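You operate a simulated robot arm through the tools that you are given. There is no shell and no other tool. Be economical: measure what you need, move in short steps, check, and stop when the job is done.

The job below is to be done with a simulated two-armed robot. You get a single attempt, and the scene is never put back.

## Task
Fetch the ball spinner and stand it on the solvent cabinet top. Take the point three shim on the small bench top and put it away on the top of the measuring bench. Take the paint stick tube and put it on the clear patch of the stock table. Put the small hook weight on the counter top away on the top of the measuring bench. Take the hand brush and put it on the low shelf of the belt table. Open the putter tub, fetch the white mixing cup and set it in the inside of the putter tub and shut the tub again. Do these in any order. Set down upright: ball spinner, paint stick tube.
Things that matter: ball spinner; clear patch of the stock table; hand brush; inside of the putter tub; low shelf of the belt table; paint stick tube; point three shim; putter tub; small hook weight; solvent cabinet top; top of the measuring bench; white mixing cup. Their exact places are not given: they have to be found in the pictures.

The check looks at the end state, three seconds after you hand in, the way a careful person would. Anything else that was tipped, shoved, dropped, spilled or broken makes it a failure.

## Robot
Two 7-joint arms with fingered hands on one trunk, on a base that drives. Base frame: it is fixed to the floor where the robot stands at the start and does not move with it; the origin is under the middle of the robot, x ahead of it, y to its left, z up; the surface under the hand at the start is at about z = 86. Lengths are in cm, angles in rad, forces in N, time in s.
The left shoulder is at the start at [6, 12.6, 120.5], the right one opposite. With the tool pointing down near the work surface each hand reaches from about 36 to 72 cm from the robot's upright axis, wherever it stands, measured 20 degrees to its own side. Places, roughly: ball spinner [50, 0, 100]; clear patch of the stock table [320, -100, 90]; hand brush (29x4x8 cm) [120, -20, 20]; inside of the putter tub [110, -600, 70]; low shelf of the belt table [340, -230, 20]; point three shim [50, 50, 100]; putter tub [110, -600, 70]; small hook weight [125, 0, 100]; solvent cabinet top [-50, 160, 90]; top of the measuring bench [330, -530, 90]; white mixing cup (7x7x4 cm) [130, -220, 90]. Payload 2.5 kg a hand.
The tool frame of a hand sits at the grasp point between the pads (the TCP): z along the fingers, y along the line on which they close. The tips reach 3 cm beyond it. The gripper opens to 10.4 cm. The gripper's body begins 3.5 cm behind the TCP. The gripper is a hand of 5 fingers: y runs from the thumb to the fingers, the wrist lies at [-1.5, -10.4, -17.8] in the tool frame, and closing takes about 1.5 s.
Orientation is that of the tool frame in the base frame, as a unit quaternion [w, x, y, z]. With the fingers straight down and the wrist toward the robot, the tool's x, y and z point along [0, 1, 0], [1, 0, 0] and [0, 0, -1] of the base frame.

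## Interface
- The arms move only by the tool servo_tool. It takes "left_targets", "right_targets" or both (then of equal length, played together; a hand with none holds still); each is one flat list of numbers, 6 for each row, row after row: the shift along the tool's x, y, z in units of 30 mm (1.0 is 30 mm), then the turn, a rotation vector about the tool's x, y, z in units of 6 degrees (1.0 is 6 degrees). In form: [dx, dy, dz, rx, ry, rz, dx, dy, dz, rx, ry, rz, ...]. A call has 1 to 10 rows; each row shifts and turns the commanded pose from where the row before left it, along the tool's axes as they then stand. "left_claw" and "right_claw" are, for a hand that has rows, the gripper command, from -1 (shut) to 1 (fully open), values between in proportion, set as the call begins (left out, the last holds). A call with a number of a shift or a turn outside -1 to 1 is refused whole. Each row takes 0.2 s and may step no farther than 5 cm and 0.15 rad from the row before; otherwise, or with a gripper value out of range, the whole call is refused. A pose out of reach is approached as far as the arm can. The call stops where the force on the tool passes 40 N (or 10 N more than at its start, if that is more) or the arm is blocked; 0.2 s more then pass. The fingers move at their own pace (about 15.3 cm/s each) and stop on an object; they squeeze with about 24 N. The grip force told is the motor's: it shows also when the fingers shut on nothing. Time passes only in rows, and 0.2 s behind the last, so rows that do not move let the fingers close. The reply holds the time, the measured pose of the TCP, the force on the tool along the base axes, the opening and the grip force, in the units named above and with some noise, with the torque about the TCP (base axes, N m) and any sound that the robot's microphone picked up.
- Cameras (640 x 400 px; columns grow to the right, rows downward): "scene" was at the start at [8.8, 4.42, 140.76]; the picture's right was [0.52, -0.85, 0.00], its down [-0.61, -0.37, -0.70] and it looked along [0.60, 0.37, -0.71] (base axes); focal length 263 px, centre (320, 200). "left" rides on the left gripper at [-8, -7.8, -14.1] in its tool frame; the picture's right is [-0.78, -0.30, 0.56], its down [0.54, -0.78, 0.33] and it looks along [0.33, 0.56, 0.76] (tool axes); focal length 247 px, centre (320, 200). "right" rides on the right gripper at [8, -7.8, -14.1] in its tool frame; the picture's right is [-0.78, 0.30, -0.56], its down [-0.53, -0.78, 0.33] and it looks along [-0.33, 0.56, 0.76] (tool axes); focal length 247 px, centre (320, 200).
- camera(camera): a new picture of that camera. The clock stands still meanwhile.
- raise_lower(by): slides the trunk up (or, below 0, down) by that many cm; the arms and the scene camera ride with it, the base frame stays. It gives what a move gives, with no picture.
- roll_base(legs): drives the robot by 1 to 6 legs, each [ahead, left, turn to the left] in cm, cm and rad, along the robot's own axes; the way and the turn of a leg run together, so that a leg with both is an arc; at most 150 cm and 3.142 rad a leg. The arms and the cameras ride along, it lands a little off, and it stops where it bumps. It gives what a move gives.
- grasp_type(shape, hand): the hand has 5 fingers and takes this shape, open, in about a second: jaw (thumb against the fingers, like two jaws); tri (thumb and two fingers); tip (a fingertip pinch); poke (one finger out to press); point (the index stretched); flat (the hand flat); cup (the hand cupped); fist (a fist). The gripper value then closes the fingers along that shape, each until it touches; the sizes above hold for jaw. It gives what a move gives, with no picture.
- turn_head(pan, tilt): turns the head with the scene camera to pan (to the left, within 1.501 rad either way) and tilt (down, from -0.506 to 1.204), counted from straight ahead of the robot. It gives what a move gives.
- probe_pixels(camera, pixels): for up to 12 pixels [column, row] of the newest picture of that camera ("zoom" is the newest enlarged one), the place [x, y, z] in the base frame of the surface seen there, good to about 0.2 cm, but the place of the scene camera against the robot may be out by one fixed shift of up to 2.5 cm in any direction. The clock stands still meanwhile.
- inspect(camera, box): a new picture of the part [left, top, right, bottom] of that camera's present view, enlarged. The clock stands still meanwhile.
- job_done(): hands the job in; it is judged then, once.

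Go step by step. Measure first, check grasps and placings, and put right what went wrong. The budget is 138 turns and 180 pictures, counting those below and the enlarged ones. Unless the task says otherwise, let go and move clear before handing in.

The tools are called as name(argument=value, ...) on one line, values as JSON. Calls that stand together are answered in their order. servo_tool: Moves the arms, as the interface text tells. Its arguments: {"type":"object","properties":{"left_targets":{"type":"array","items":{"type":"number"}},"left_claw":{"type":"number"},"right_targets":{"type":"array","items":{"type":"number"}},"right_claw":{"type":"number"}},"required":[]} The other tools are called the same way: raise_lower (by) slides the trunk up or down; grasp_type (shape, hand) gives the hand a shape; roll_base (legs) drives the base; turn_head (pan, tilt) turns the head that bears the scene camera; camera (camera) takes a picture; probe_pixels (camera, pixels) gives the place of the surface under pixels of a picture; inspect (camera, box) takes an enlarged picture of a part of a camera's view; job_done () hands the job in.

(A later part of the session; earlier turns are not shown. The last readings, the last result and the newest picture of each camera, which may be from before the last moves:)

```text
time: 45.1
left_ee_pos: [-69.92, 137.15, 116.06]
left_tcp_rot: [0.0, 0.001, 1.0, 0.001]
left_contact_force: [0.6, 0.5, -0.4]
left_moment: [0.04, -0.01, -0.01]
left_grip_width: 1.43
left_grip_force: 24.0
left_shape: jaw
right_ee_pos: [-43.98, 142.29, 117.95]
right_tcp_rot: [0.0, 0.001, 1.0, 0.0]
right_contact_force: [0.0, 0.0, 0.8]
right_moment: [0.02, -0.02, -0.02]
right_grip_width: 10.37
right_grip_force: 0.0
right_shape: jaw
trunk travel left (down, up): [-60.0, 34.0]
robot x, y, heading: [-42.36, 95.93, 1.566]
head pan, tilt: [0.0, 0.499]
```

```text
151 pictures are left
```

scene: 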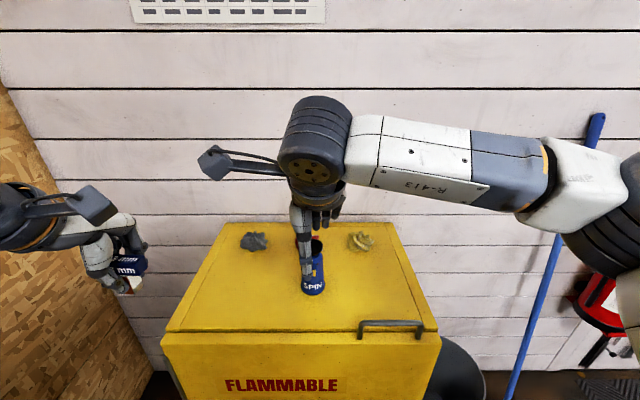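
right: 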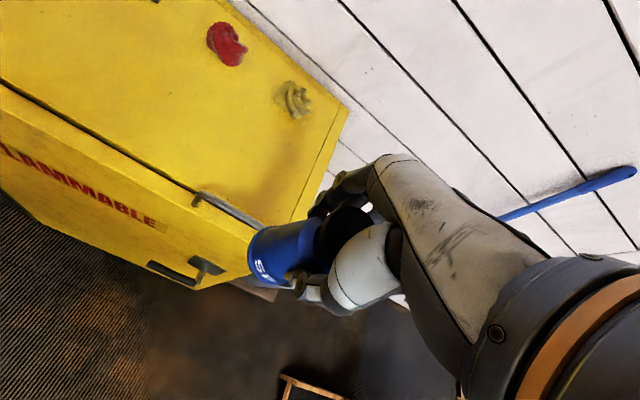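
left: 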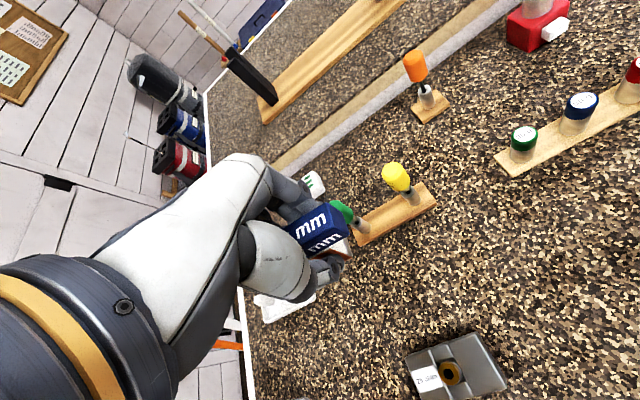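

Spinner is upright on the cabinet at scene (313,275). I'll pull the right hand back, reverse away, turn right and survey.

servo_tool(right_targets=[-0.8, -0.3, 0, 0, 0, 0, -0.8, -0.3, 0, 0, 0, 0, -0.8, -0.3, 0, 0, 0, 0, -0.8, -0.3, 0, 0, 0, 0, -0.8, 0, 0, 0, 0, 0, -0.8, 0, 0, 0, 0, 0, -0.8, 0, 0, 0, 0, 0], right_claw=-0.5)

roll_base(legs=[[-55, 0, 0], [0, 0, -1.57], [0, 0, -1.1], [20, 0, 0]])

turn_head(pan=0.2, tilt=0.35)

camera(camera="scene")

```text
time: 46.8
left_ee_pos: [-69.95, 137.04, 116.0]
left_tcp_rot: [0.001, 0.0, 1.0, 0.0]
left_contact_force: [0.2, -0.9, 0.2]
left_moment: [-0.02, 0.02, 0.01]
left_grip_width: 1.4
left_grip_force: 23.9
left_shape: jaw
right_ee_pos: [-27.17, 138.75, 117.75]
right_tcp_rot: [0.0, 0.002, 1.0, 0.0]
right_contact_force: [-0.3, -0.3, -0.2]
right_moment: [0.0, -0.01, 0.0]
right_grip_width: 2.62
right_grip_force: 0.1
right_shape: jaw
trunk travel left (down, up): [-60.0, 34.0]
robot x, y, heading: [-41.89, 96.1, 1.569]
head pan, tilt: [0.0, 0.499]
```

```text
time: 57.6
left_ee_pos: [11.13, 0.81, 115.99]
left_tcp_rot: [0.0, 0.969, 0.246, -0.001]
left_contact_force: [0.7, -0.1, 0.0]
left_moment: [0.02, 0.02, 0.03]
left_grip_width: 1.4
left_grip_force: 23.9
left_shape: jaw
right_ee_pos: [-25.72, -20.96, 117.7]
right_tcp_rot: [0.001, 0.969, 0.246, 0.0]
right_contact_force: [0.3, -0.4, 0.4]
right_moment: [0.03, 0.01, 0.02]
right_grip_width: 2.62
right_grip_force: 0.1
right_shape: jaw
trunk travel left (down, up): [-60.0, 34.0]
robot x, y, heading: [-32.97, 23.8, -1.071]
head pan, tilt: [0.0, 0.499]
```

```text
time: 58.4
left_ee_pos: [11.11, 0.76, 116.02]
left_tcp_rot: [0.0, 0.969, 0.246, 0.001]
left_contact_force: [-0.5, 0.3, -0.1]
left_moment: [-0.01, 0.0, 0.01]
left_grip_width: 1.41
left_grip_force: 23.9
left_shape: jaw
right_ee_pos: [-25.64, -21.02, 117.72]
right_tcp_rot: [0.0, 0.97, 0.245, 0.0]
right_contact_force: [-0.1, 0.3, -0.7]
right_moment: [-0.01, -0.04, 0.01]
right_grip_width: 2.6
right_grip_force: 0.0
right_shape: jaw
trunk travel left (down, up): [-60.0, 34.0]
robot x, y, heading: [-32.92, 24.02, -1.069]
head pan, tilt: [0.201, 0.351]
```

```text
150 pictures are left
```

scene: 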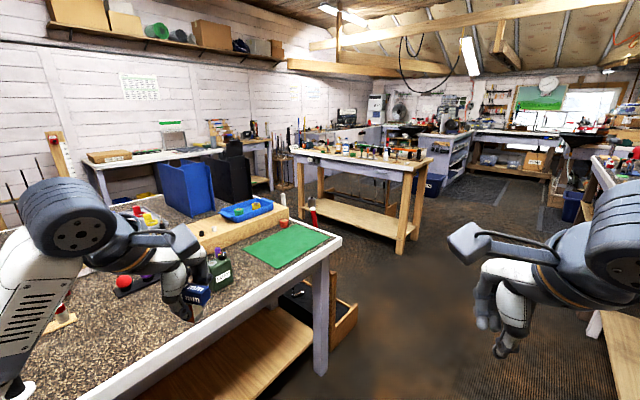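

Clear view now: bench end at scene (330,240), central table legs at (400,250). I'll probe corners to plan the route.

probe_pixels(camera="scene", pixels=[[338, 240], [320, 372], [355, 318], [400, 250], [428, 160], [297, 155], [304, 215], [262, 190], [180, 155], [95, 165], [615, 180], [595, 330]])

inspect(camera="scene", box=[80, 80, 320, 230])

inspect(camera="scene", box=[270, 60, 510, 210])

inspect(camera="scene", box=[460, 60, 640, 200])

```text
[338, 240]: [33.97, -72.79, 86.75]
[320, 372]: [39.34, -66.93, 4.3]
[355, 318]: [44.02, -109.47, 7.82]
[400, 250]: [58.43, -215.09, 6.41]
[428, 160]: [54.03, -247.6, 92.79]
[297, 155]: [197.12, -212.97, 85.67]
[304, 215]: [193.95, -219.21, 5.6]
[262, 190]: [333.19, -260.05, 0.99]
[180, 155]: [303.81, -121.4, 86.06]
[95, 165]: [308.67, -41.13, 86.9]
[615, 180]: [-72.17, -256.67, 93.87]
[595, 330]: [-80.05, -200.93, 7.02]
```

```text
2.67 times, centred on (200, 155) of scene
```

zoom: 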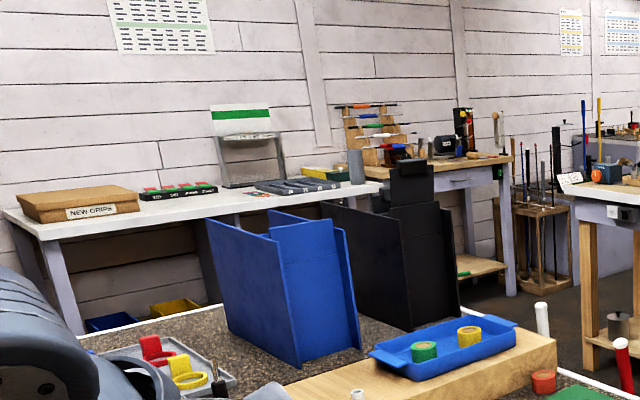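

```text
2.67 times, centred on (390, 135) of scene
```

zoom: 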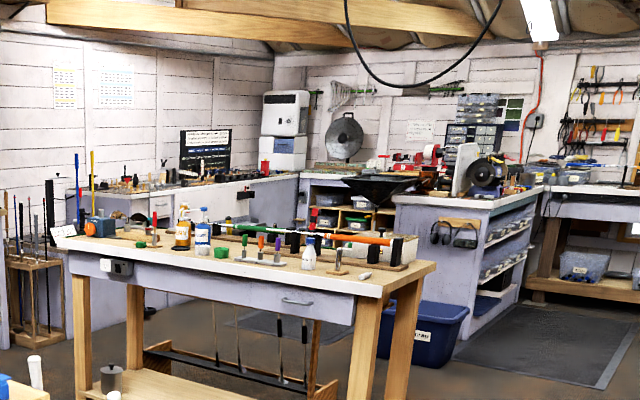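

```text
2.86 times, centred on (550, 130) of scene
```

zoom: 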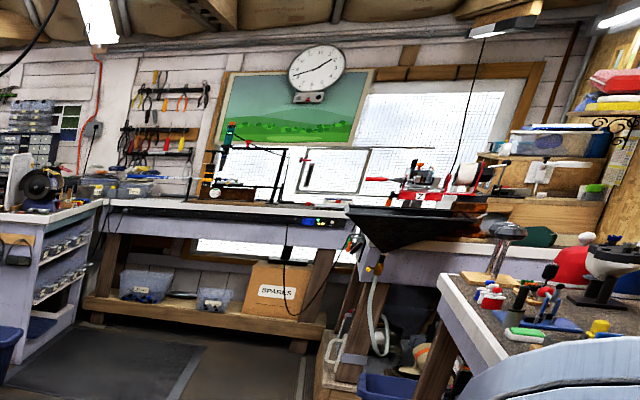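

Layout is clear. The blue-capped tube on the small bench near the door end ("…CKS") may be the paint stick tube; my right hand is free, so I'll turn back to face the bench there and read the label.

roll_base(legs=[[0, 0, 1.07], [0, 45, 0]])

turn_head(pan=0.1, tilt=0.5)

camera(camera="scene")

```text
time: 63.8
left_ee_pos: [8.27, 96.91, 115.95]
left_tcp_rot: [0.0, 0.708, 0.706, 0.0]
left_contact_force: [-0.1, 0.3, 0.2]
left_moment: [0.02, 0.01, 0.01]
left_grip_width: 1.4
left_grip_force: 24.3
left_shape: jaw
right_ee_pos: [9.86, 54.18, 117.72]
right_tcp_rot: [0.0, 0.709, 0.705, -0.001]
right_contact_force: [0.2, -0.5, 0.6]
right_moment: [-0.03, -0.03, 0.0]
right_grip_width: 2.64
right_grip_force: 0.1
right_shape: jaw
trunk travel left (down, up): [-60.0, 34.0]
robot x, y, heading: [-33.18, 69.34, -0.006]
head pan, tilt: [0.201, 0.351]
```

```text
time: 64.5
left_ee_pos: [8.31, 96.85, 115.98]
left_tcp_rot: [0.001, 0.709, 0.705, 0.0]
left_contact_force: [0.1, 0.9, 0.0]
left_moment: [0.02, -0.02, 0.0]
left_grip_width: 1.42
left_grip_force: 23.9
left_shape: jaw
right_ee_pos: [9.72, 54.3, 117.74]
right_tcp_rot: [0.0, 0.709, 0.705, -0.001]
right_contact_force: [-0.4, -0.5, -0.1]
right_moment: [0.0, 0.0, 0.01]
right_grip_width: 2.63
right_grip_force: 0.2
right_shape: jaw
trunk travel left (down, up): [-60.0, 34.0]
robot x, y, heading: [-33.03, 69.59, -0.002]
head pan, tilt: [0.099, 0.499]
```

```text
146 pictures are left
```

scene: 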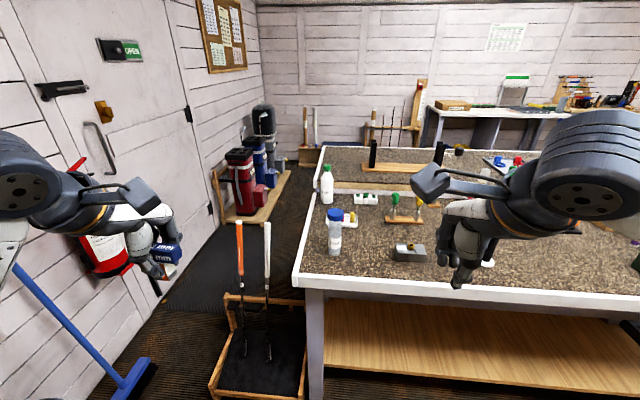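

The tube is at scene (335,232). Zooming on it and on the far counter where the weight should be.

inspect(camera="scene", box=[295, 180, 395, 270])

probe_pixels(camera="scene", pixels=[[335, 214], [335, 235], [334, 252], [328, 212], [342, 212], [348, 215], [327, 185], [296, 280]])

inspect(camera="scene", box=[320, 90, 560, 210])

```text
4.44 times, centred on (345, 225) of scene
```

zoom: 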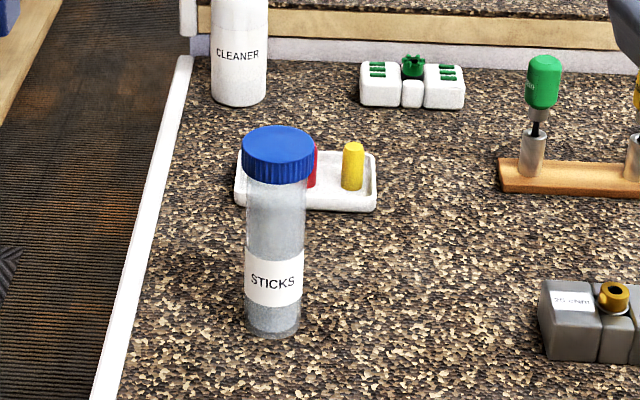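

```text
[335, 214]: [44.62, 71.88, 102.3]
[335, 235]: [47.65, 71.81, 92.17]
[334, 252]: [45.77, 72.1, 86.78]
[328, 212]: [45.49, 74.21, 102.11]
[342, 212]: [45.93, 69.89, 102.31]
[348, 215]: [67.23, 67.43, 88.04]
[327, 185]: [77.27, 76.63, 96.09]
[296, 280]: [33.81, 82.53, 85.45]
```

```text
2.67 times, centred on (440, 150) of scene
```

zoom: 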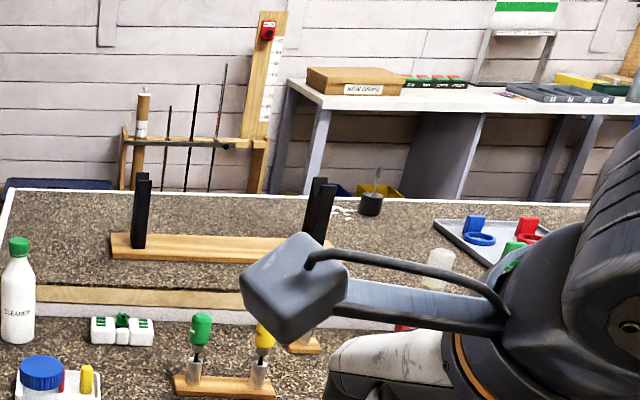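

The tube reads "STICKS", but a brown tube stands in a rack at zoom (142,115) too. I'll read both labels; the black hooked weight is at zoom (372,200).

inspect(camera="scene", box=[355, 110, 425, 165])

inspect(camera="scene", box=[318, 200, 358, 262])

probe_pixels(camera="scene", pixels=[[373, 135], [459, 167], [360, 160], [420, 120], [323, 147], [540, 165]])

inspect(camera="scene", box=[430, 90, 640, 220])

```text
7.27 times, centred on (390, 138) of scene
```

zoom: 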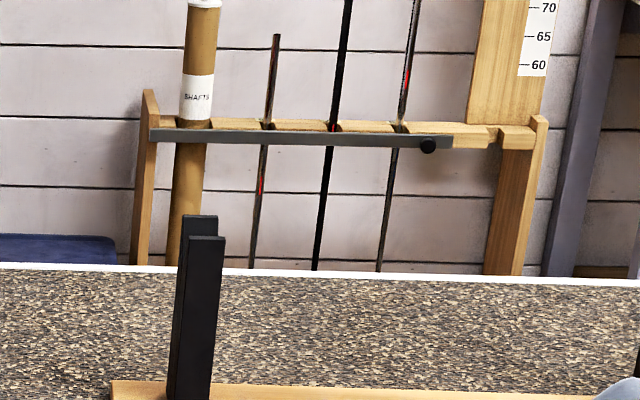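

```text
6.45 times, centred on (338, 231) of scene
```

zoom: 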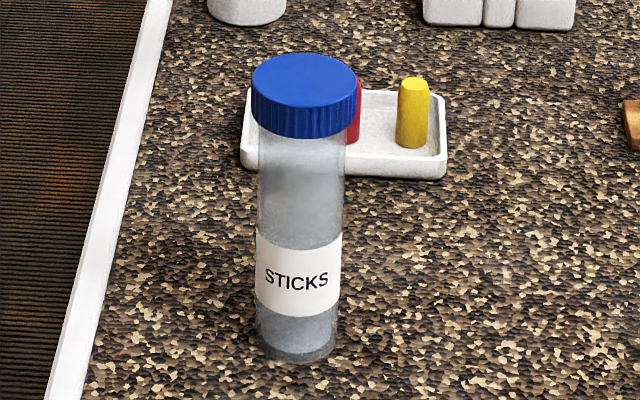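

```text
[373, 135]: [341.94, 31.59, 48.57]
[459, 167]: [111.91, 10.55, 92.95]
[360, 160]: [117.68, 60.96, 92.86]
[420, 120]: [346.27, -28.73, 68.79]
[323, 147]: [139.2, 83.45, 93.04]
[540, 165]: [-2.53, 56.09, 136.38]
```

```text
3.05 times, centred on (535, 155) of scene
```

zoom: 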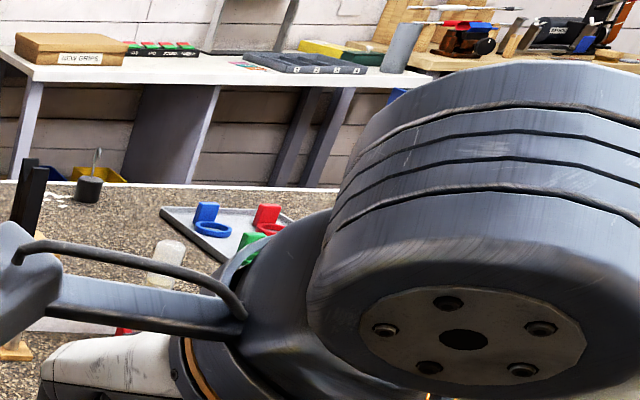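

"SHAFTS" is the other, so "STICKS" is the paint stick tube, cap top near z 101, centre about [48,72.6]. Checking the club tops near my left hand before moving in.

probe_pixels(camera="scene", pixels=[[238, 224], [267, 225], [240, 300], [230, 298], [222, 385]])

roll_base(legs=[[27, -3, 0]])

camera(camera="right")

```text
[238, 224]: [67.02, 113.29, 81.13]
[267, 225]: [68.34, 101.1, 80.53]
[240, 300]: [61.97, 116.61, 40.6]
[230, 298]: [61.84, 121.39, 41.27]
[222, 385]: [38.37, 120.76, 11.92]
```

```text
time: 66.4
left_ee_pos: [34.64, 93.93, 115.87]
left_tcp_rot: [-0.001, 0.706, 0.708, 0.0]
left_contact_force: [0.6, 0.0, 0.3]
left_moment: [0.01, 0.0, -0.02]
left_grip_width: 1.41
left_grip_force: 23.8
left_shape: jaw
right_ee_pos: [36.33, 51.16, 117.66]
right_tcp_rot: [-0.001, 0.707, 0.707, 0.001]
right_contact_force: [-0.2, 0.3, 1.0]
right_moment: [0.02, 0.04, 0.02]
right_grip_width: 2.66
right_grip_force: 0.0
right_shape: jaw
trunk travel left (down, up): [-60.0, 34.0]
robot x, y, heading: [-6.17, 65.76, -0.0]
head pan, tilt: [0.099, 0.499]
```

```text
140 pictures are left
```

right: 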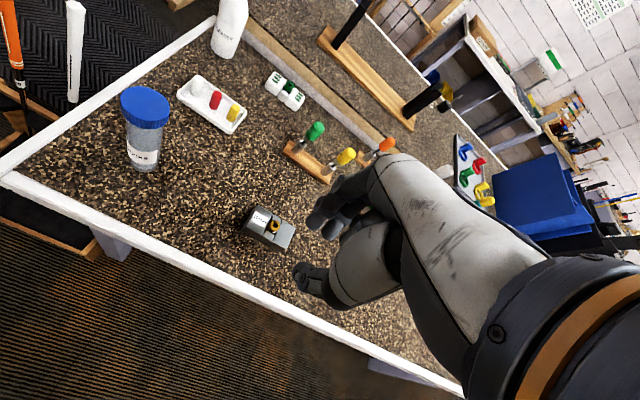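

probe_pixels(camera="right", pixels=[[145, 105], [121, 105], [168, 108], [145, 88], [146, 127], [143, 160], [150, 169], [160, 145]])

```text
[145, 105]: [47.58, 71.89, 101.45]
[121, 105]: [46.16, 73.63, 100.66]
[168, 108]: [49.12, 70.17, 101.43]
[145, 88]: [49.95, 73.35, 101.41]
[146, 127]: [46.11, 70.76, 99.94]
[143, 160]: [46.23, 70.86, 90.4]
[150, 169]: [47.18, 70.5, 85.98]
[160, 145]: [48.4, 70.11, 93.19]
```

Cap centre [47.8,72.0], top 101.4, diameter about 4.6. Moving above it, opening, then down to TCP z 98.6 to grip the cap.

servo_tool(right_targets=[0.867, 0.479, 0, 0, 0, 0, 0.867, 0.479, 0, 0, 0, 0, 0.867, 0.479, 0, 0, 0, 0, 0.867, 0.479, 0, 0, 0, 0, 0.867, 0.479, 0, 0, 0, 0, 0.867, 0.479, 0, 0, 0, 0, 0.867, 0.479, 0, 0, 0, 0, 0.867, 0.479, 0, 0, 0, 0, 0, 0, 0.5, 0, 0, 0, 0, 0, 0.5, 0, 0, 0], right_claw=1)

servo_tool(right_targets=[0, 0, 0.9, 0, 0, 0, 0, 0, 0.9, 0, 0, 0, 0, 0, 0.9, 0, 0, 0, 0, 0, 0.9, 0, 0, 0, 0, 0, 0.9, 0, 0, 0, 0, 0, 0.5, 0, 0, 0, 0, 0, 0.35, 0, 0, 0])

camera(camera="right")

```text
time: 68.6
left_ee_pos: [34.73, 93.92, 115.96]
left_tcp_rot: [0.0, 0.707, 0.708, 0.0]
left_contact_force: [0.3, 0.3, -0.6]
left_moment: [0.0, -0.02, 0.0]
left_grip_width: 1.4
left_grip_force: 23.5
left_shape: jaw
right_ee_pos: [47.98, 72.16, 114.78]
right_tcp_rot: [0.0, 0.707, 0.707, 0.0]
right_contact_force: [-0.5, -0.2, 0.3]
right_moment: [0.01, -0.01, 0.01]
right_grip_width: 10.39
right_grip_force: 0.2
right_shape: jaw
trunk travel left (down, up): [-60.0, 34.0]
robot x, y, heading: [-6.63, 66.18, 0.001]
head pan, tilt: [0.099, 0.499]
```

```text
time: 70.2
left_ee_pos: [34.7, 93.94, 115.92]
left_tcp_rot: [0.0, 0.706, 0.708, 0.0]
left_contact_force: [0.0, -0.1, -0.4]
left_moment: [0.0, 0.01, -0.01]
left_grip_width: 1.42
left_grip_force: 23.9
left_shape: jaw
right_ee_pos: [47.75, 72.13, 98.8]
right_tcp_rot: [0.0, 0.707, 0.707, 0.0]
right_contact_force: [0.3, 0.4, -0.1]
right_moment: [0.01, 0.04, 0.02]
right_grip_width: 10.38
right_grip_force: 0.1
right_shape: jaw
trunk travel left (down, up): [-60.0, 34.0]
robot x, y, heading: [-6.57, 66.11, 0.001]
head pan, tilt: [0.099, 0.499]
```

```text
139 pictures are left
```

right: 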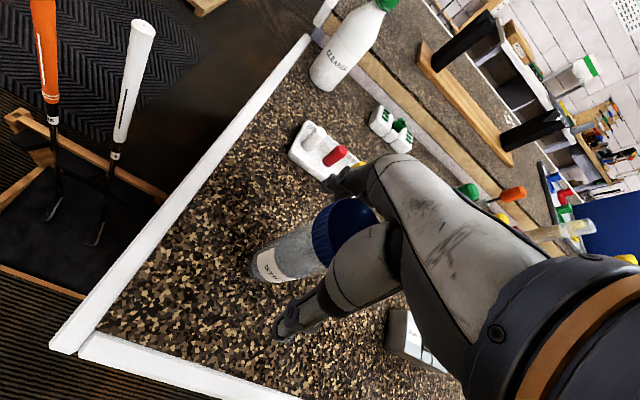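

The cap is between the fingers. Closing and lifting.

servo_tool(right_targets=[0, 0, 0, 0, 0, 0, 0, 0, 0, 0, 0, 0, 0, 0, 0, 0, 0, 0, 0, 0, 0, 0, 0, 0, 0, 0, 0, 0, 0, 0, 0, 0, 0, 0, 0, 0, 0, 0, 0, 0, 0, 0, 0, 0, 0, 0, 0, 0, 0, 0, -0.1, 0, 0, 0], right_claw=-1)

servo_tool(right_targets=[0, 0, -0.5, 0, 0, 0, 0, 0, -0.9, 0, 0, 0, 0, 0, -0.9, 0, 0, 0, 0, 0, -0.9, 0, 0, 0, 0, 0, -0.9, 0, 0, 0, 0, 0, -0.9, 0, 0, 0, 0, 0, -0.9, 0, 0, 0, 0, 0, -0.9, 0, 0, 0])

camera(camera="right")

camera(camera="scene")

```text
time: 72.2
left_ee_pos: [34.58, 93.94, 115.99]
left_tcp_rot: [0.001, 0.706, 0.708, 0.001]
left_contact_force: [0.2, 0.1, -1.0]
left_moment: [0.04, 0.02, -0.01]
left_grip_width: 1.38
left_grip_force: 23.8
left_shape: jaw
right_ee_pos: [47.85, 72.16, 98.9]
right_tcp_rot: [0.0, 0.708, 0.707, 0.0]
right_contact_force: [-0.2, 0.9, 0.2]
right_moment: [0.01, 0.02, -0.02]
right_grip_width: 3.24
right_grip_force: 24.1
right_shape: jaw
trunk travel left (down, up): [-60.0, 34.0]
robot x, y, heading: [-6.63, 65.88, -0.004]
head pan, tilt: [0.099, 0.499]
```

```text
time: 74.0
left_ee_pos: [34.51, 94.01, 116.02]
left_tcp_rot: [0.0, 0.706, 0.708, 0.001]
left_contact_force: [0.0, 0.5, -0.4]
left_moment: [-0.01, 0.01, -0.01]
left_grip_width: 1.41
left_grip_force: 23.4
left_shape: jaw
right_ee_pos: [47.84, 72.08, 119.24]
right_tcp_rot: [0.0, 0.707, 0.707, 0.0]
right_contact_force: [0.9, 0.2, 0.1]
right_moment: [0.01, -0.01, -0.01]
right_grip_width: 3.23
right_grip_force: 24.2
right_shape: jaw
trunk travel left (down, up): [-60.0, 34.0]
robot x, y, heading: [-6.51, 66.05, -0.001]
head pan, tilt: [0.099, 0.499]
```

```text
138 pictures are left
```

right: 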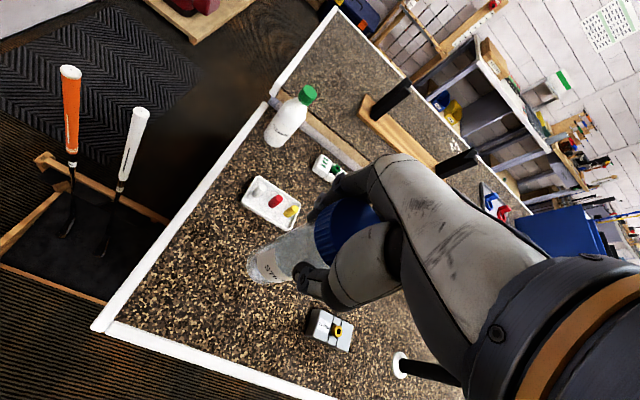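

```text
137 pictures are left
```

scene: 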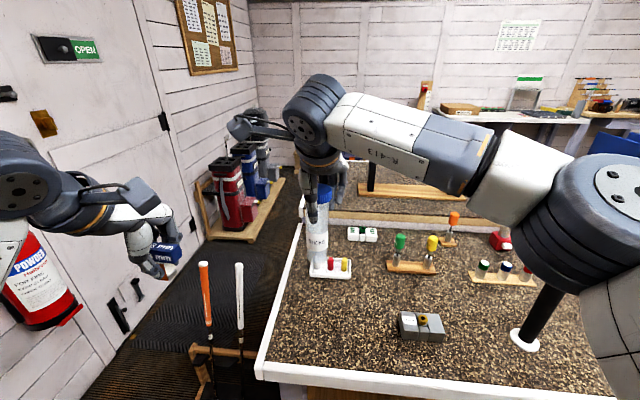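

Tube held, bottom 12.8 below the TCP. I'll tuck the right hand, back off, turn to face −y and drive down the aisle.

servo_tool(right_targets=[-0.9, -0.55, 0, 0, 0, 0, -0.9, -0.55, 0, 0, 0, 0, -0.9, -0.55, 0, 0, 0, 0, -0.9, -0.55, 0, 0, 0, 0, -0.9, -0.55, 0, 0, 0, 0, -0.9, -0.55, 0, 0, 0, 0, -0.9, -0.55, 0, 0, 0, 0, -0.9, -0.55, 0, 0, 0, 0])

roll_base(legs=[[-30, 0, 0], [0, 0, -1.571], [100, 0, 0]])

camera(camera="scene")

```text
time: 75.8
left_ee_pos: [34.69, 93.93, 115.96]
left_tcp_rot: [0.001, 0.707, 0.707, 0.0]
left_contact_force: [0.6, 0.8, -0.2]
left_moment: [0.02, -0.05, 0.03]
left_grip_width: 1.38
left_grip_force: 23.6
left_shape: jaw
right_ee_pos: [34.69, 50.24, 119.36]
right_tcp_rot: [-0.001, 0.707, 0.708, 0.0]
right_contact_force: [-0.7, 0.5, -0.4]
right_moment: [0.0, -0.01, 0.04]
right_grip_width: 3.23
right_grip_force: 23.5
right_shape: jaw
trunk travel left (down, up): [-60.0, 34.0]
robot x, y, heading: [-6.56, 65.84, 0.003]
head pan, tilt: [0.099, 0.499]
```

```text
time: 86.3
left_ee_pos: [2.0, -72.14, 116.06]
left_tcp_rot: [0.001, 0.999, 0.038, 0.0]
left_contact_force: [0.2, -0.5, -1.6]
left_moment: [0.0, 0.0, 0.04]
left_grip_width: 1.36
left_grip_force: 23.9
left_shape: jaw
right_ee_pos: [-41.38, -75.47, 119.26]
right_tcp_rot: [0.0, 0.999, 0.037, 0.0]
right_contact_force: [0.2, 1.0, -0.4]
right_moment: [0.01, 0.06, 0.02]
right_grip_width: 3.21
right_grip_force: 24.2
right_shape: jaw
trunk travel left (down, up): [-60.0, 34.0]
robot x, y, heading: [-28.96, -33.31, -1.493]
head pan, tilt: [0.099, 0.499]
```

```text
136 pictures are left
```

scene: 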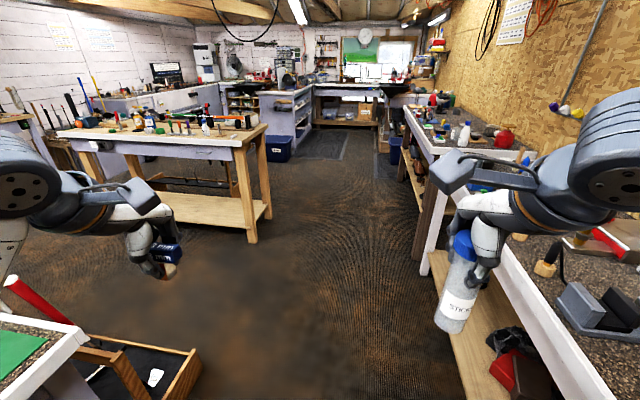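

Clear floor ahead; the box end at scene (195,355) and right bench edge need a check.

probe_pixels(camera="scene", pixels=[[200, 355], [130, 398], [430, 262], [500, 300], [250, 242], [425, 200], [535, 330], [160, 268]])

```text
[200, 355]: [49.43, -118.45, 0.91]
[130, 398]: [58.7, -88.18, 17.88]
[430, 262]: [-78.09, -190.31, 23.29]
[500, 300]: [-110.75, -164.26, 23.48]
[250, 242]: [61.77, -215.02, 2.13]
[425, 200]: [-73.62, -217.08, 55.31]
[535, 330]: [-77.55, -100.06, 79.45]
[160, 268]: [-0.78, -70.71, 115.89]
```

Corridor between box (y −118) and central table (y −215). I'll go to y≈−156, turn to face +x and look.

roll_base(legs=[[123, 0, 0], [0, 0, 1.48]])

turn_head(pan=0, tilt=0.5)

camera(camera="scene")

```text
time: 96.1
left_ee_pos: [22.38, -124.99, 115.98]
left_tcp_rot: [0.002, 0.696, 0.718, 0.001]
left_contact_force: [0.1, 0.4, -0.6]
left_moment: [0.01, 0.01, -0.03]
left_grip_width: 1.38
left_grip_force: 24.5
left_shape: jaw
right_ee_pos: [23.91, -168.59, 119.39]
right_tcp_rot: [0.0, 0.696, 0.718, 0.0]
right_contact_force: [0.6, -0.6, -0.1]
right_moment: [-0.03, -0.01, -0.02]
right_grip_width: 3.2
right_grip_force: 23.9
right_shape: jaw
trunk travel left (down, up): [-60.0, 34.0]
robot x, y, heading: [-17.7, -154.15, 0.032]
head pan, tilt: [0.099, 0.499]
```

```text
time: 96.7
left_ee_pos: [22.32, -125.07, 116.07]
left_tcp_rot: [0.001, 0.696, 0.718, 0.0]
left_contact_force: [-0.4, -0.4, -1.4]
left_moment: [0.02, 0.03, -0.01]
left_grip_width: 1.39
left_grip_force: 24.3
left_shape: jaw
right_ee_pos: [23.74, -168.68, 119.33]
right_tcp_rot: [0.001, 0.696, 0.718, 0.0]
right_contact_force: [0.2, -0.4, -0.1]
right_moment: [-0.01, 0.03, 0.0]
right_grip_width: 3.19
right_grip_force: 23.9
right_shape: jaw
trunk travel left (down, up): [-60.0, 34.0]
robot x, y, heading: [-18.23, -154.1, 0.031]
head pan, tilt: [0.0, 0.499]
```

```text
135 pictures are left
```

scene: 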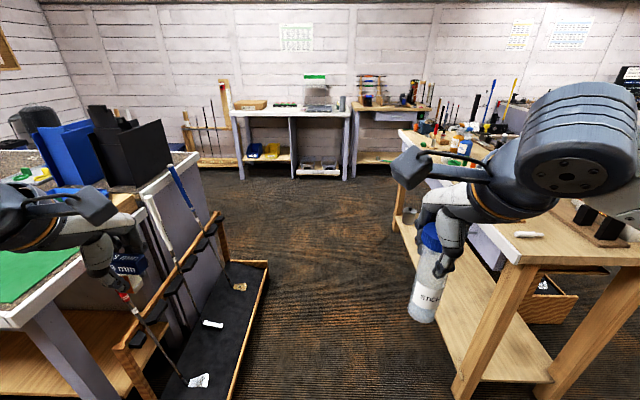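

A club rack lines the bench end (scene 130–270,165–400), the tube hand is near the central table. Probing corridor limits.

probe_pixels(camera="scene", pixels=[[268, 262], [235, 390], [172, 168], [143, 190], [126, 285], [520, 262], [402, 132], [460, 375], [248, 120], [345, 115], [400, 165], [190, 153]])

```text
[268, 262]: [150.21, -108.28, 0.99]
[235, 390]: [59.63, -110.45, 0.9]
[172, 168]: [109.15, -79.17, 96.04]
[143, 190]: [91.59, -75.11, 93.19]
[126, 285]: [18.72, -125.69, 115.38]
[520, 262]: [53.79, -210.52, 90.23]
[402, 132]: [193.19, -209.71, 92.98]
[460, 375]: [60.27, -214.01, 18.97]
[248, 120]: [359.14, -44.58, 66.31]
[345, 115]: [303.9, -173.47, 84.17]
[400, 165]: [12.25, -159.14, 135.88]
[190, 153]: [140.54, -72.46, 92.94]
```

Corridor is y −110…−210. Driving along y≈−160 to x≈215, then sidestepping to y≈−100 in front of the stock table.

roll_base(legs=[[0, -5, -0.031], [120, 0, 0], [112, 0, 0], [0, 55, 0]])

camera(camera="scene")

```text
time: 111.4
left_ee_pos: [251.7, -70.01, 115.95]
left_tcp_rot: [0.0, 0.697, 0.717, 0.0]
left_contact_force: [0.5, -0.4, -0.9]
left_moment: [-0.02, -0.01, -0.02]
left_grip_width: 1.4
left_grip_force: 23.5
left_shape: jaw
right_ee_pos: [253.01, -113.52, 119.27]
right_tcp_rot: [0.0, 0.698, 0.717, 0.0]
right_contact_force: [0.6, 0.3, -0.4]
right_moment: [0.01, -0.01, -0.03]
right_grip_width: 3.19
right_grip_force: 24.0
right_shape: jaw
trunk travel left (down, up): [-60.0, 34.0]
robot x, y, heading: [211.24, -98.67, 0.029]
head pan, tilt: [0.0, 0.499]
```

```text
134 pictures are left
```

scene: 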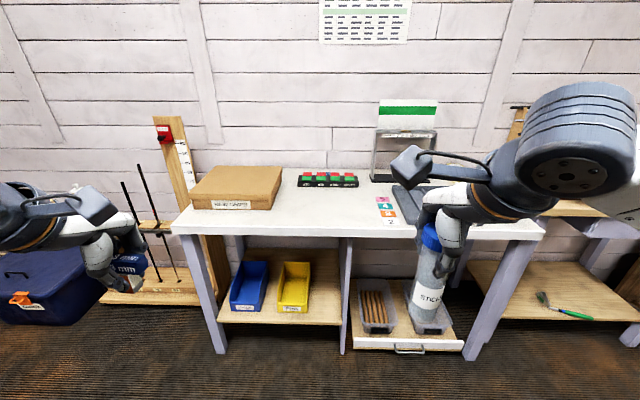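

The stock table has a box, labels at (385,208) and a tray; the clear patch is around (320,212). Probing it.

probe_pixels(camera="scene", pixels=[[320, 212], [250, 225], [300, 232], [350, 195], [385, 218], [375, 198], [278, 205], [328, 185], [540, 235], [175, 230], [520, 300], [510, 240]])

inspect(camera="scene", box=[170, 150, 470, 250])

```text
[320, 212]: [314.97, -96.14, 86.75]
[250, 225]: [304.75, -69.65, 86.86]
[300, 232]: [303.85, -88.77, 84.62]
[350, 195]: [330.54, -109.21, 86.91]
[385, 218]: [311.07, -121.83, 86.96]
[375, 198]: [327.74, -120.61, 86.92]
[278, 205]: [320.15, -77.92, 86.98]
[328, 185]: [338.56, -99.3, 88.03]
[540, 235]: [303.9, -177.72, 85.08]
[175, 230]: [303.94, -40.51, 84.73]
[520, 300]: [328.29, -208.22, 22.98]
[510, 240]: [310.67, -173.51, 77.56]
```

```text
2.13 times, centred on (320, 200) of scene
```

zoom: 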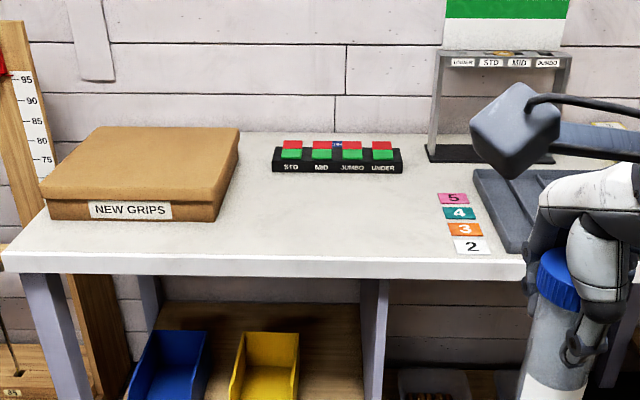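

Clear patch centre about [320,−96]. Driving up to it.

roll_base(legs=[[52, 4, -0.029]])

camera(camera="right")

```text
time: 114.4
left_ee_pos: [304.69, -68.14, 116.01]
left_tcp_rot: [0.001, 0.716, 0.698, 0.001]
left_contact_force: [0.3, 0.4, -0.6]
left_moment: [-0.01, 0.01, 0.01]
left_grip_width: 1.39
left_grip_force: 23.5
left_shape: jaw
right_ee_pos: [303.78, -111.69, 119.36]
right_tcp_rot: [0.0, 0.716, 0.698, 0.0]
right_contact_force: [-0.7, 0.3, -0.6]
right_moment: [-0.01, -0.01, -0.01]
right_grip_width: 3.21
right_grip_force: 23.8
right_shape: jaw
trunk travel left (down, up): [-60.0, 34.0]
robot x, y, heading: [262.85, -94.92, -0.026]
head pan, tilt: [0.0, 0.499]
```

```text
132 pictures are left
```

right: 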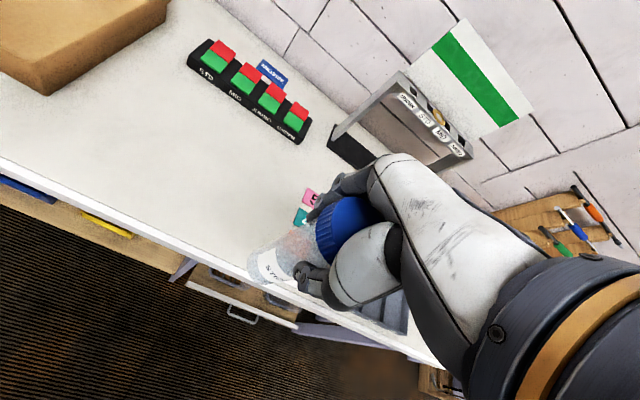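

probe_pixels(camera="right", pixels=[[180, 150], [230, 170], [150, 120], [130, 180], [240, 120], [300, 215], [200, 60], [90, 70], [195, 215]])

```text
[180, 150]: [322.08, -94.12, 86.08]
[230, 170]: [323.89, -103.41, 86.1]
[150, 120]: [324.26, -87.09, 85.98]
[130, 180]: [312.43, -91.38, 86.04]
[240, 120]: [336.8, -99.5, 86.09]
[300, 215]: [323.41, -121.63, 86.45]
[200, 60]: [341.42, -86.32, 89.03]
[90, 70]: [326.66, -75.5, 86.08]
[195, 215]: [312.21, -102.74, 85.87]
```

Table z 86.05; release at TCP z ≈98.9. Moving over [320,−96] and descending.

servo_tool(right_targets=[0.894, 0.878, 0, 0, 0, 0, 0.894, 0.878, 0, 0, 0, 0, 0.894, 0.878, 0, 0, 0, 0, 0.894, 0.878, 0, 0, 0, 0, 0.894, 0.878, 0, 0, 0, 0, 0.894, 0.878, 0, 0, 0, 0, 0, 0, 0.9, 0, 0, 0, 0, 0, 0.9, 0, 0, 0, 0, 0, 0.9, 0, 0, 0, 0, 0, 0.9, 0, 0, 0])

servo_tool(right_targets=[0, 0, 0.9, 0, 0, 0, 0, 0, 0.9, 0, 0, 0, 0, 0, 0.8, 0, 0, 0, 0, 0, 0.3, 0, 0, 0, 0, 0, 0.15, 0, 0, 0, 0, 0, 0.1, 0, 0, 0])

camera(camera="right")

```text
time: 116.6
left_ee_pos: [304.67, -68.12, 116.0]
left_tcp_rot: [0.0, 0.716, 0.698, 0.001]
left_contact_force: [0.3, 0.6, -0.8]
left_moment: [-0.03, 0.01, -0.02]
left_grip_width: 1.41
left_grip_force: 23.5
left_shape: jaw
right_ee_pos: [319.88, -95.97, 108.51]
right_tcp_rot: [0.0, 0.716, 0.698, 0.0]
right_contact_force: [0.0, 0.5, -1.3]
right_moment: [0.01, -0.01, 0.0]
right_grip_width: 3.2
right_grip_force: 24.0
right_shape: jaw
trunk travel left (down, up): [-60.0, 34.0]
robot x, y, heading: [263.07, -95.02, -0.023]
head pan, tilt: [0.0, 0.499]
```

```text
time: 118.0
left_ee_pos: [304.64, -68.0, 116.14]
left_tcp_rot: [0.001, 0.716, 0.698, 0.0]
left_contact_force: [-0.2, 0.2, -1.2]
left_moment: [0.02, -0.01, 0.0]
left_grip_width: 1.37
left_grip_force: 24.3
left_shape: jaw
right_ee_pos: [319.94, -96.07, 99.11]
right_tcp_rot: [0.0, 0.716, 0.698, 0.0]
right_contact_force: [-0.6, 0.3, 0.1]
right_moment: [0.01, -0.01, -0.01]
right_grip_width: 3.18
right_grip_force: 24.2
right_shape: jaw
trunk travel left (down, up): [-60.0, 34.0]
robot x, y, heading: [262.94, -94.9, -0.027]
head pan, tilt: [0.0, 0.499]
```

```text
131 pictures are left
```

right: 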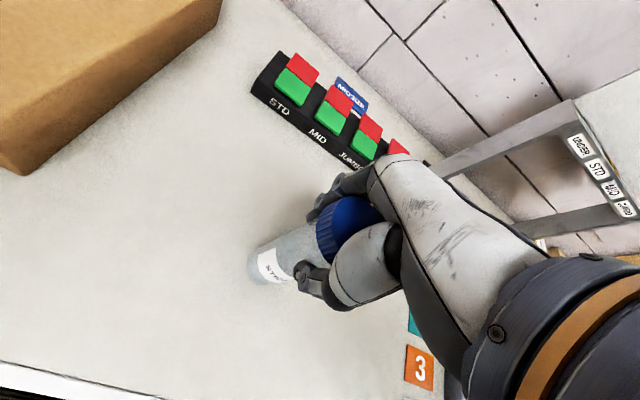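

Just above the surface (z 99.1, no contact). A few tiny steps until I feel contact, then release.

servo_tool(right_targets=[0, 0, 0.07, 0, 0, 0, 0, 0, 0.06, 0, 0, 0])

servo_tool(right_targets=[0, 0, 0, 0, 0, 0, 0, 0, 0, 0, 0, 0, 0, 0, 0, 0, 0, 0, 0, 0, 0, 0, 0, 0, 0, 0, 0, 0, 0, 0], right_claw=1)

servo_tool(right_targets=[0, 0, -0.5, 0, 0, 0, 0, 0, -0.9, 0, 0, 0, 0, 0, -0.9, 0, 0, 0, 0, 0, -0.9, 0, 0, 0, 0, 0, -0.9, 0, 0, 0, 0, 0, -0.9, 0, 0, 0, 0, 0, -0.9, 0, 0, 0, -0.9, -0.9, 0, 0, 0, 0, -0.9, -0.9, 0, 0, 0, 0, -0.9, -0.9, 0, 0, 0, 0])

camera(camera="scene")

```text
time: 118.6
left_ee_pos: [304.8, -68.23, 116.0]
left_tcp_rot: [0.001, 0.716, 0.698, 0.001]
left_contact_force: [-0.7, 0.2, -0.5]
left_moment: [-0.01, 0.0, 0.02]
left_grip_width: 1.41
left_grip_force: 24.2
left_shape: jaw
right_ee_pos: [319.98, -96.08, 98.78]
right_tcp_rot: [0.0, 0.717, 0.697, 0.0]
right_contact_force: [0.3, -0.3, 0.0]
right_moment: [-0.04, -0.01, -0.03]
right_grip_width: 3.21
right_grip_force: 24.0
right_shape: jaw
trunk travel left (down, up): [-60.0, 34.0]
robot x, y, heading: [262.86, -95.15, -0.024]
head pan, tilt: [0.0, 0.499]
```

```text
time: 119.8
left_ee_pos: [304.6, -68.09, 116.02]
left_tcp_rot: [0.0, 0.716, 0.698, 0.001]
left_contact_force: [0.0, 0.7, -0.5]
left_moment: [-0.02, -0.03, 0.02]
left_grip_width: 1.38
left_grip_force: 24.2
left_shape: jaw
right_ee_pos: [319.98, -96.01, 98.73]
right_tcp_rot: [0.0, 0.716, 0.698, 0.0]
right_contact_force: [0.1, 0.4, -0.2]
right_moment: [-0.03, -0.02, 0.0]
right_grip_width: 10.34
right_grip_force: 0.1
right_shape: jaw
trunk travel left (down, up): [-60.0, 34.0]
robot x, y, heading: [262.99, -94.59, -0.028]
head pan, tilt: [0.0, 0.499]
```

```text
time: 122.0
left_ee_pos: [304.55, -68.31, 115.99]
left_tcp_rot: [0.0, 0.717, 0.698, 0.0]
left_contact_force: [0.4, -0.6, -0.2]
left_moment: [0.03, -0.03, -0.01]
left_grip_width: 1.4
left_grip_force: 24.0
left_shape: jaw
right_ee_pos: [311.59, -103.95, 116.43]
right_tcp_rot: [0.001, 0.717, 0.698, 0.0]
right_contact_force: [0.0, 0.0, 0.0]
right_moment: [0.02, -0.03, 0.01]
right_grip_width: 10.36
right_grip_force: 0.2
right_shape: jaw
trunk travel left (down, up): [-60.0, 34.0]
robot x, y, heading: [262.8, -95.19, -0.028]
head pan, tilt: [0.0, 0.499]
```

```text
130 pictures are left
```

scene: 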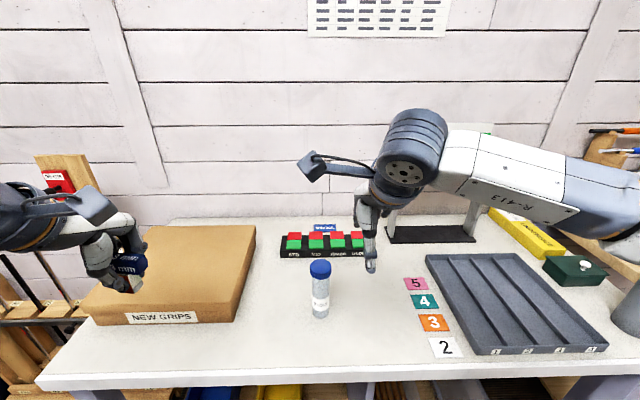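

The tube stands upright at scene (320,290). Now back off, turn around to face the counter's far side for the weight and brush.

servo_tool(right_targets=[-0.7, -0.8, 0, 0, 0, 0, -0.7, -0.8, 0, 0, 0, 0, -0.7, -0.7, 0, 0, 0, 0, -0.3, -0.3, 0, 0, 0, 0], right_claw=0)

roll_base(legs=[[-47, 0, 0], [0, 0, -1.571], [0, 0, -1.571], [0, 60, 0]])

camera(camera="scene")

```text
time: 123.0
left_ee_pos: [304.59, -68.1, 116.02]
left_tcp_rot: [0.0, 0.716, 0.698, 0.001]
left_contact_force: [0.2, -0.1, 0.0]
left_moment: [0.01, -0.01, 0.0]
left_grip_width: 1.4
left_grip_force: 23.9
left_shape: jaw
right_ee_pos: [303.68, -110.97, 116.21]
right_tcp_rot: [0.001, 0.716, 0.698, 0.0]
right_contact_force: [-0.1, 0.6, 0.0]
right_moment: [-0.01, 0.02, -0.03]
right_grip_width: 5.24
right_grip_force: 0.0
right_shape: jaw
trunk travel left (down, up): [-60.0, 34.0]
robot x, y, heading: [262.91, -95.16, -0.028]
head pan, tilt: [0.0, 0.499]
```

```text
time: 136.5
left_ee_pos: [172.4, -180.09, 115.89]
left_tcp_rot: [0.0, -0.694, 0.72, 0.001]
left_contact_force: [-0.1, -0.7, -0.9]
left_moment: [0.0, -0.01, 0.05]
left_grip_width: 1.37
left_grip_force: 23.6
left_shape: jaw
right_ee_pos: [173.84, -137.12, 116.37]
right_tcp_rot: [0.0, -0.694, 0.72, 0.0]
right_contact_force: [0.1, -0.2, 0.3]
right_moment: [0.05, -0.01, 0.01]
right_grip_width: 5.24
right_grip_force: 0.0
right_shape: jaw
trunk travel left (down, up): [-60.0, 34.0]
robot x, y, heading: [214.08, -153.79, 3.105]
head pan, tilt: [0.0, 0.499]
```

```text
129 pictures are left
```

scene: 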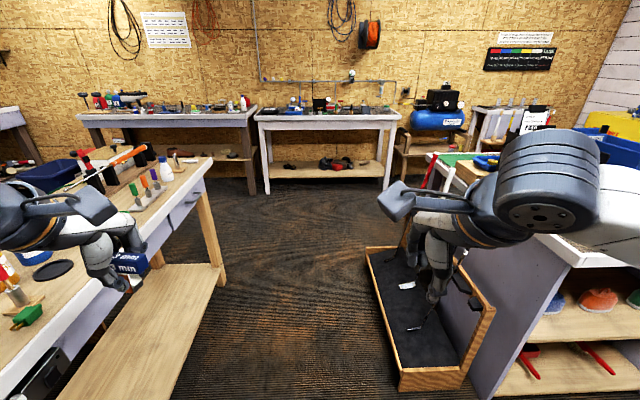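

I sidestepped the wrong way; the counter is on the right, with shelves on its far side. Sidestepping right by 135.

roll_base(legs=[[0, -130, 0.036]])

camera(camera="scene")

```text
time: 143.1
left_ee_pos: [175.66, -50.23, 115.95]
left_tcp_rot: [0.001, 0.71, -0.704, -0.001]
left_contact_force: [0.5, 0.3, -0.1]
left_moment: [-0.01, 0.0, 0.03]
left_grip_width: 1.38
left_grip_force: 24.2
left_shape: jaw
right_ee_pos: [175.19, -7.51, 116.26]
right_tcp_rot: [0.0, 0.71, -0.705, 0.0]
right_contact_force: [0.5, 0.7, 0.4]
right_moment: [0.01, -0.01, -0.02]
right_grip_width: 5.25
right_grip_force: 0.0
right_shape: jaw
trunk travel left (down, up): [-60.0, 34.0]
robot x, y, heading: [216.5, -22.2, -3.138]
head pan, tilt: [0.0, 0.499]
```

```text
128 pictures are left
```

scene: 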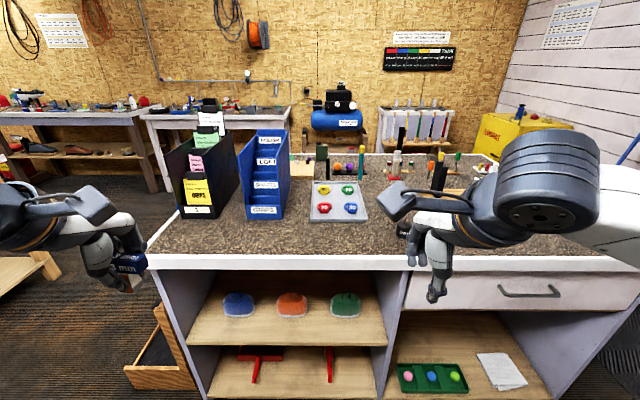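

The shelves hold coloured things; the weight is near (405,228) behind my hand. Zooming on shelves.

inspect(camera="scene", box=[180, 270, 400, 400])

inspect(camera="right", box=[0, 0, 640, 400])

inspect(camera="left", box=[0, 0, 640, 400])

```text
2.91 times, centred on (290, 335) of scene
```

zoom: 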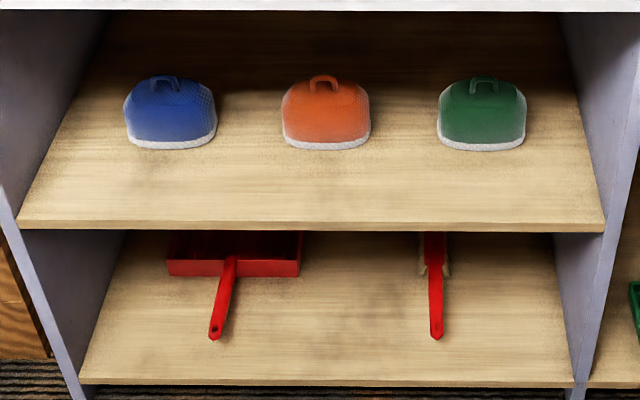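

```text
1.00 times, centred on (320, 200) of right (not enlarged: the box is as wide or as high as the picture)
```

zoom: 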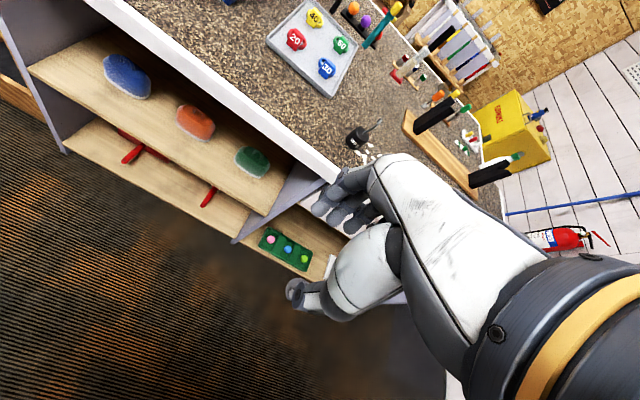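

```text
1.00 times, centred on (320, 200) of left (not enlarged: the box is as wide or as high as the picture)
```

zoom: 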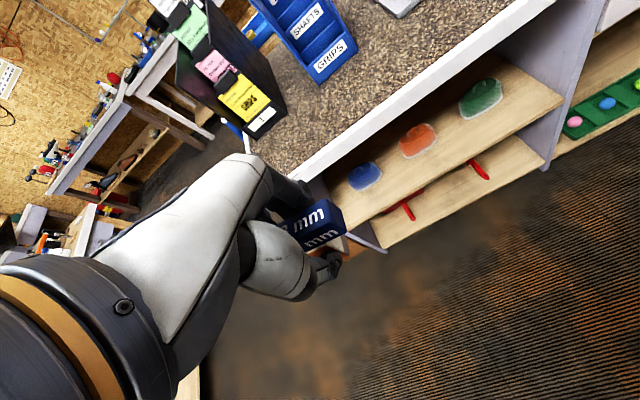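

The brush is the red handle at scene (330,365) (zoom 436,285) beside the dustpan. Probing it and the weight.

probe_pixels(camera="scene", pixels=[[330, 385], [330, 375], [329, 365], [328, 356], [324, 362], [334, 362], [320, 398], [320, 345], [300, 330], [300, 262], [253, 384], [385, 375]])

probe_pixels(camera="right", pixels=[[358, 138], [352, 133], [366, 132], [374, 125], [379, 120], [358, 150], [340, 130], [300, 150], [207, 198], [195, 300]])

inspect(camera="right", box=[320, 90, 440, 165])

```text
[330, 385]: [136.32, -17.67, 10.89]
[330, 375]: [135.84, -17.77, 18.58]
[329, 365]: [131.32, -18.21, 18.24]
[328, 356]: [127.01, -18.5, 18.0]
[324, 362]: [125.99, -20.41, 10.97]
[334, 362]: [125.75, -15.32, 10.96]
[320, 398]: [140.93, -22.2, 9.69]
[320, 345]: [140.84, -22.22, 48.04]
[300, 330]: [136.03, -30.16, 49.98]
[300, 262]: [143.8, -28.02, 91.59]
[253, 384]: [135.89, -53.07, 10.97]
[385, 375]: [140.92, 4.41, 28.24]
```

```text
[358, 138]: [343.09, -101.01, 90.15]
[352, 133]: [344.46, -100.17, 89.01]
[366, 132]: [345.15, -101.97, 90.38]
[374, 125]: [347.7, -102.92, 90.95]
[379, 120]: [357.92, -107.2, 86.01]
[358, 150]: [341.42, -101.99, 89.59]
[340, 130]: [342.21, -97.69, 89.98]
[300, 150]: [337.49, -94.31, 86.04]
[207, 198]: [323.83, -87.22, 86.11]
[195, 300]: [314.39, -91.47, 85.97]
```

```text
5.33 times, centred on (380, 128) of right
```

zoom: 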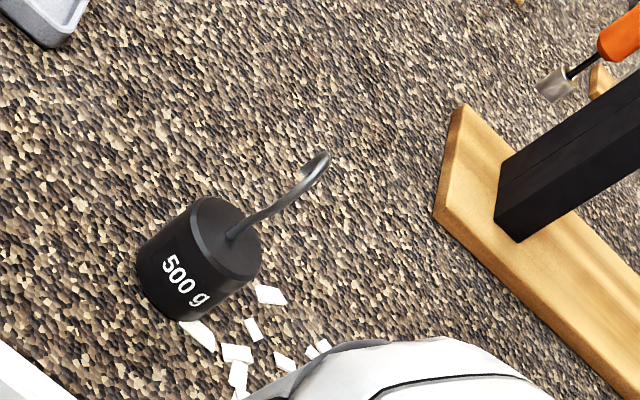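

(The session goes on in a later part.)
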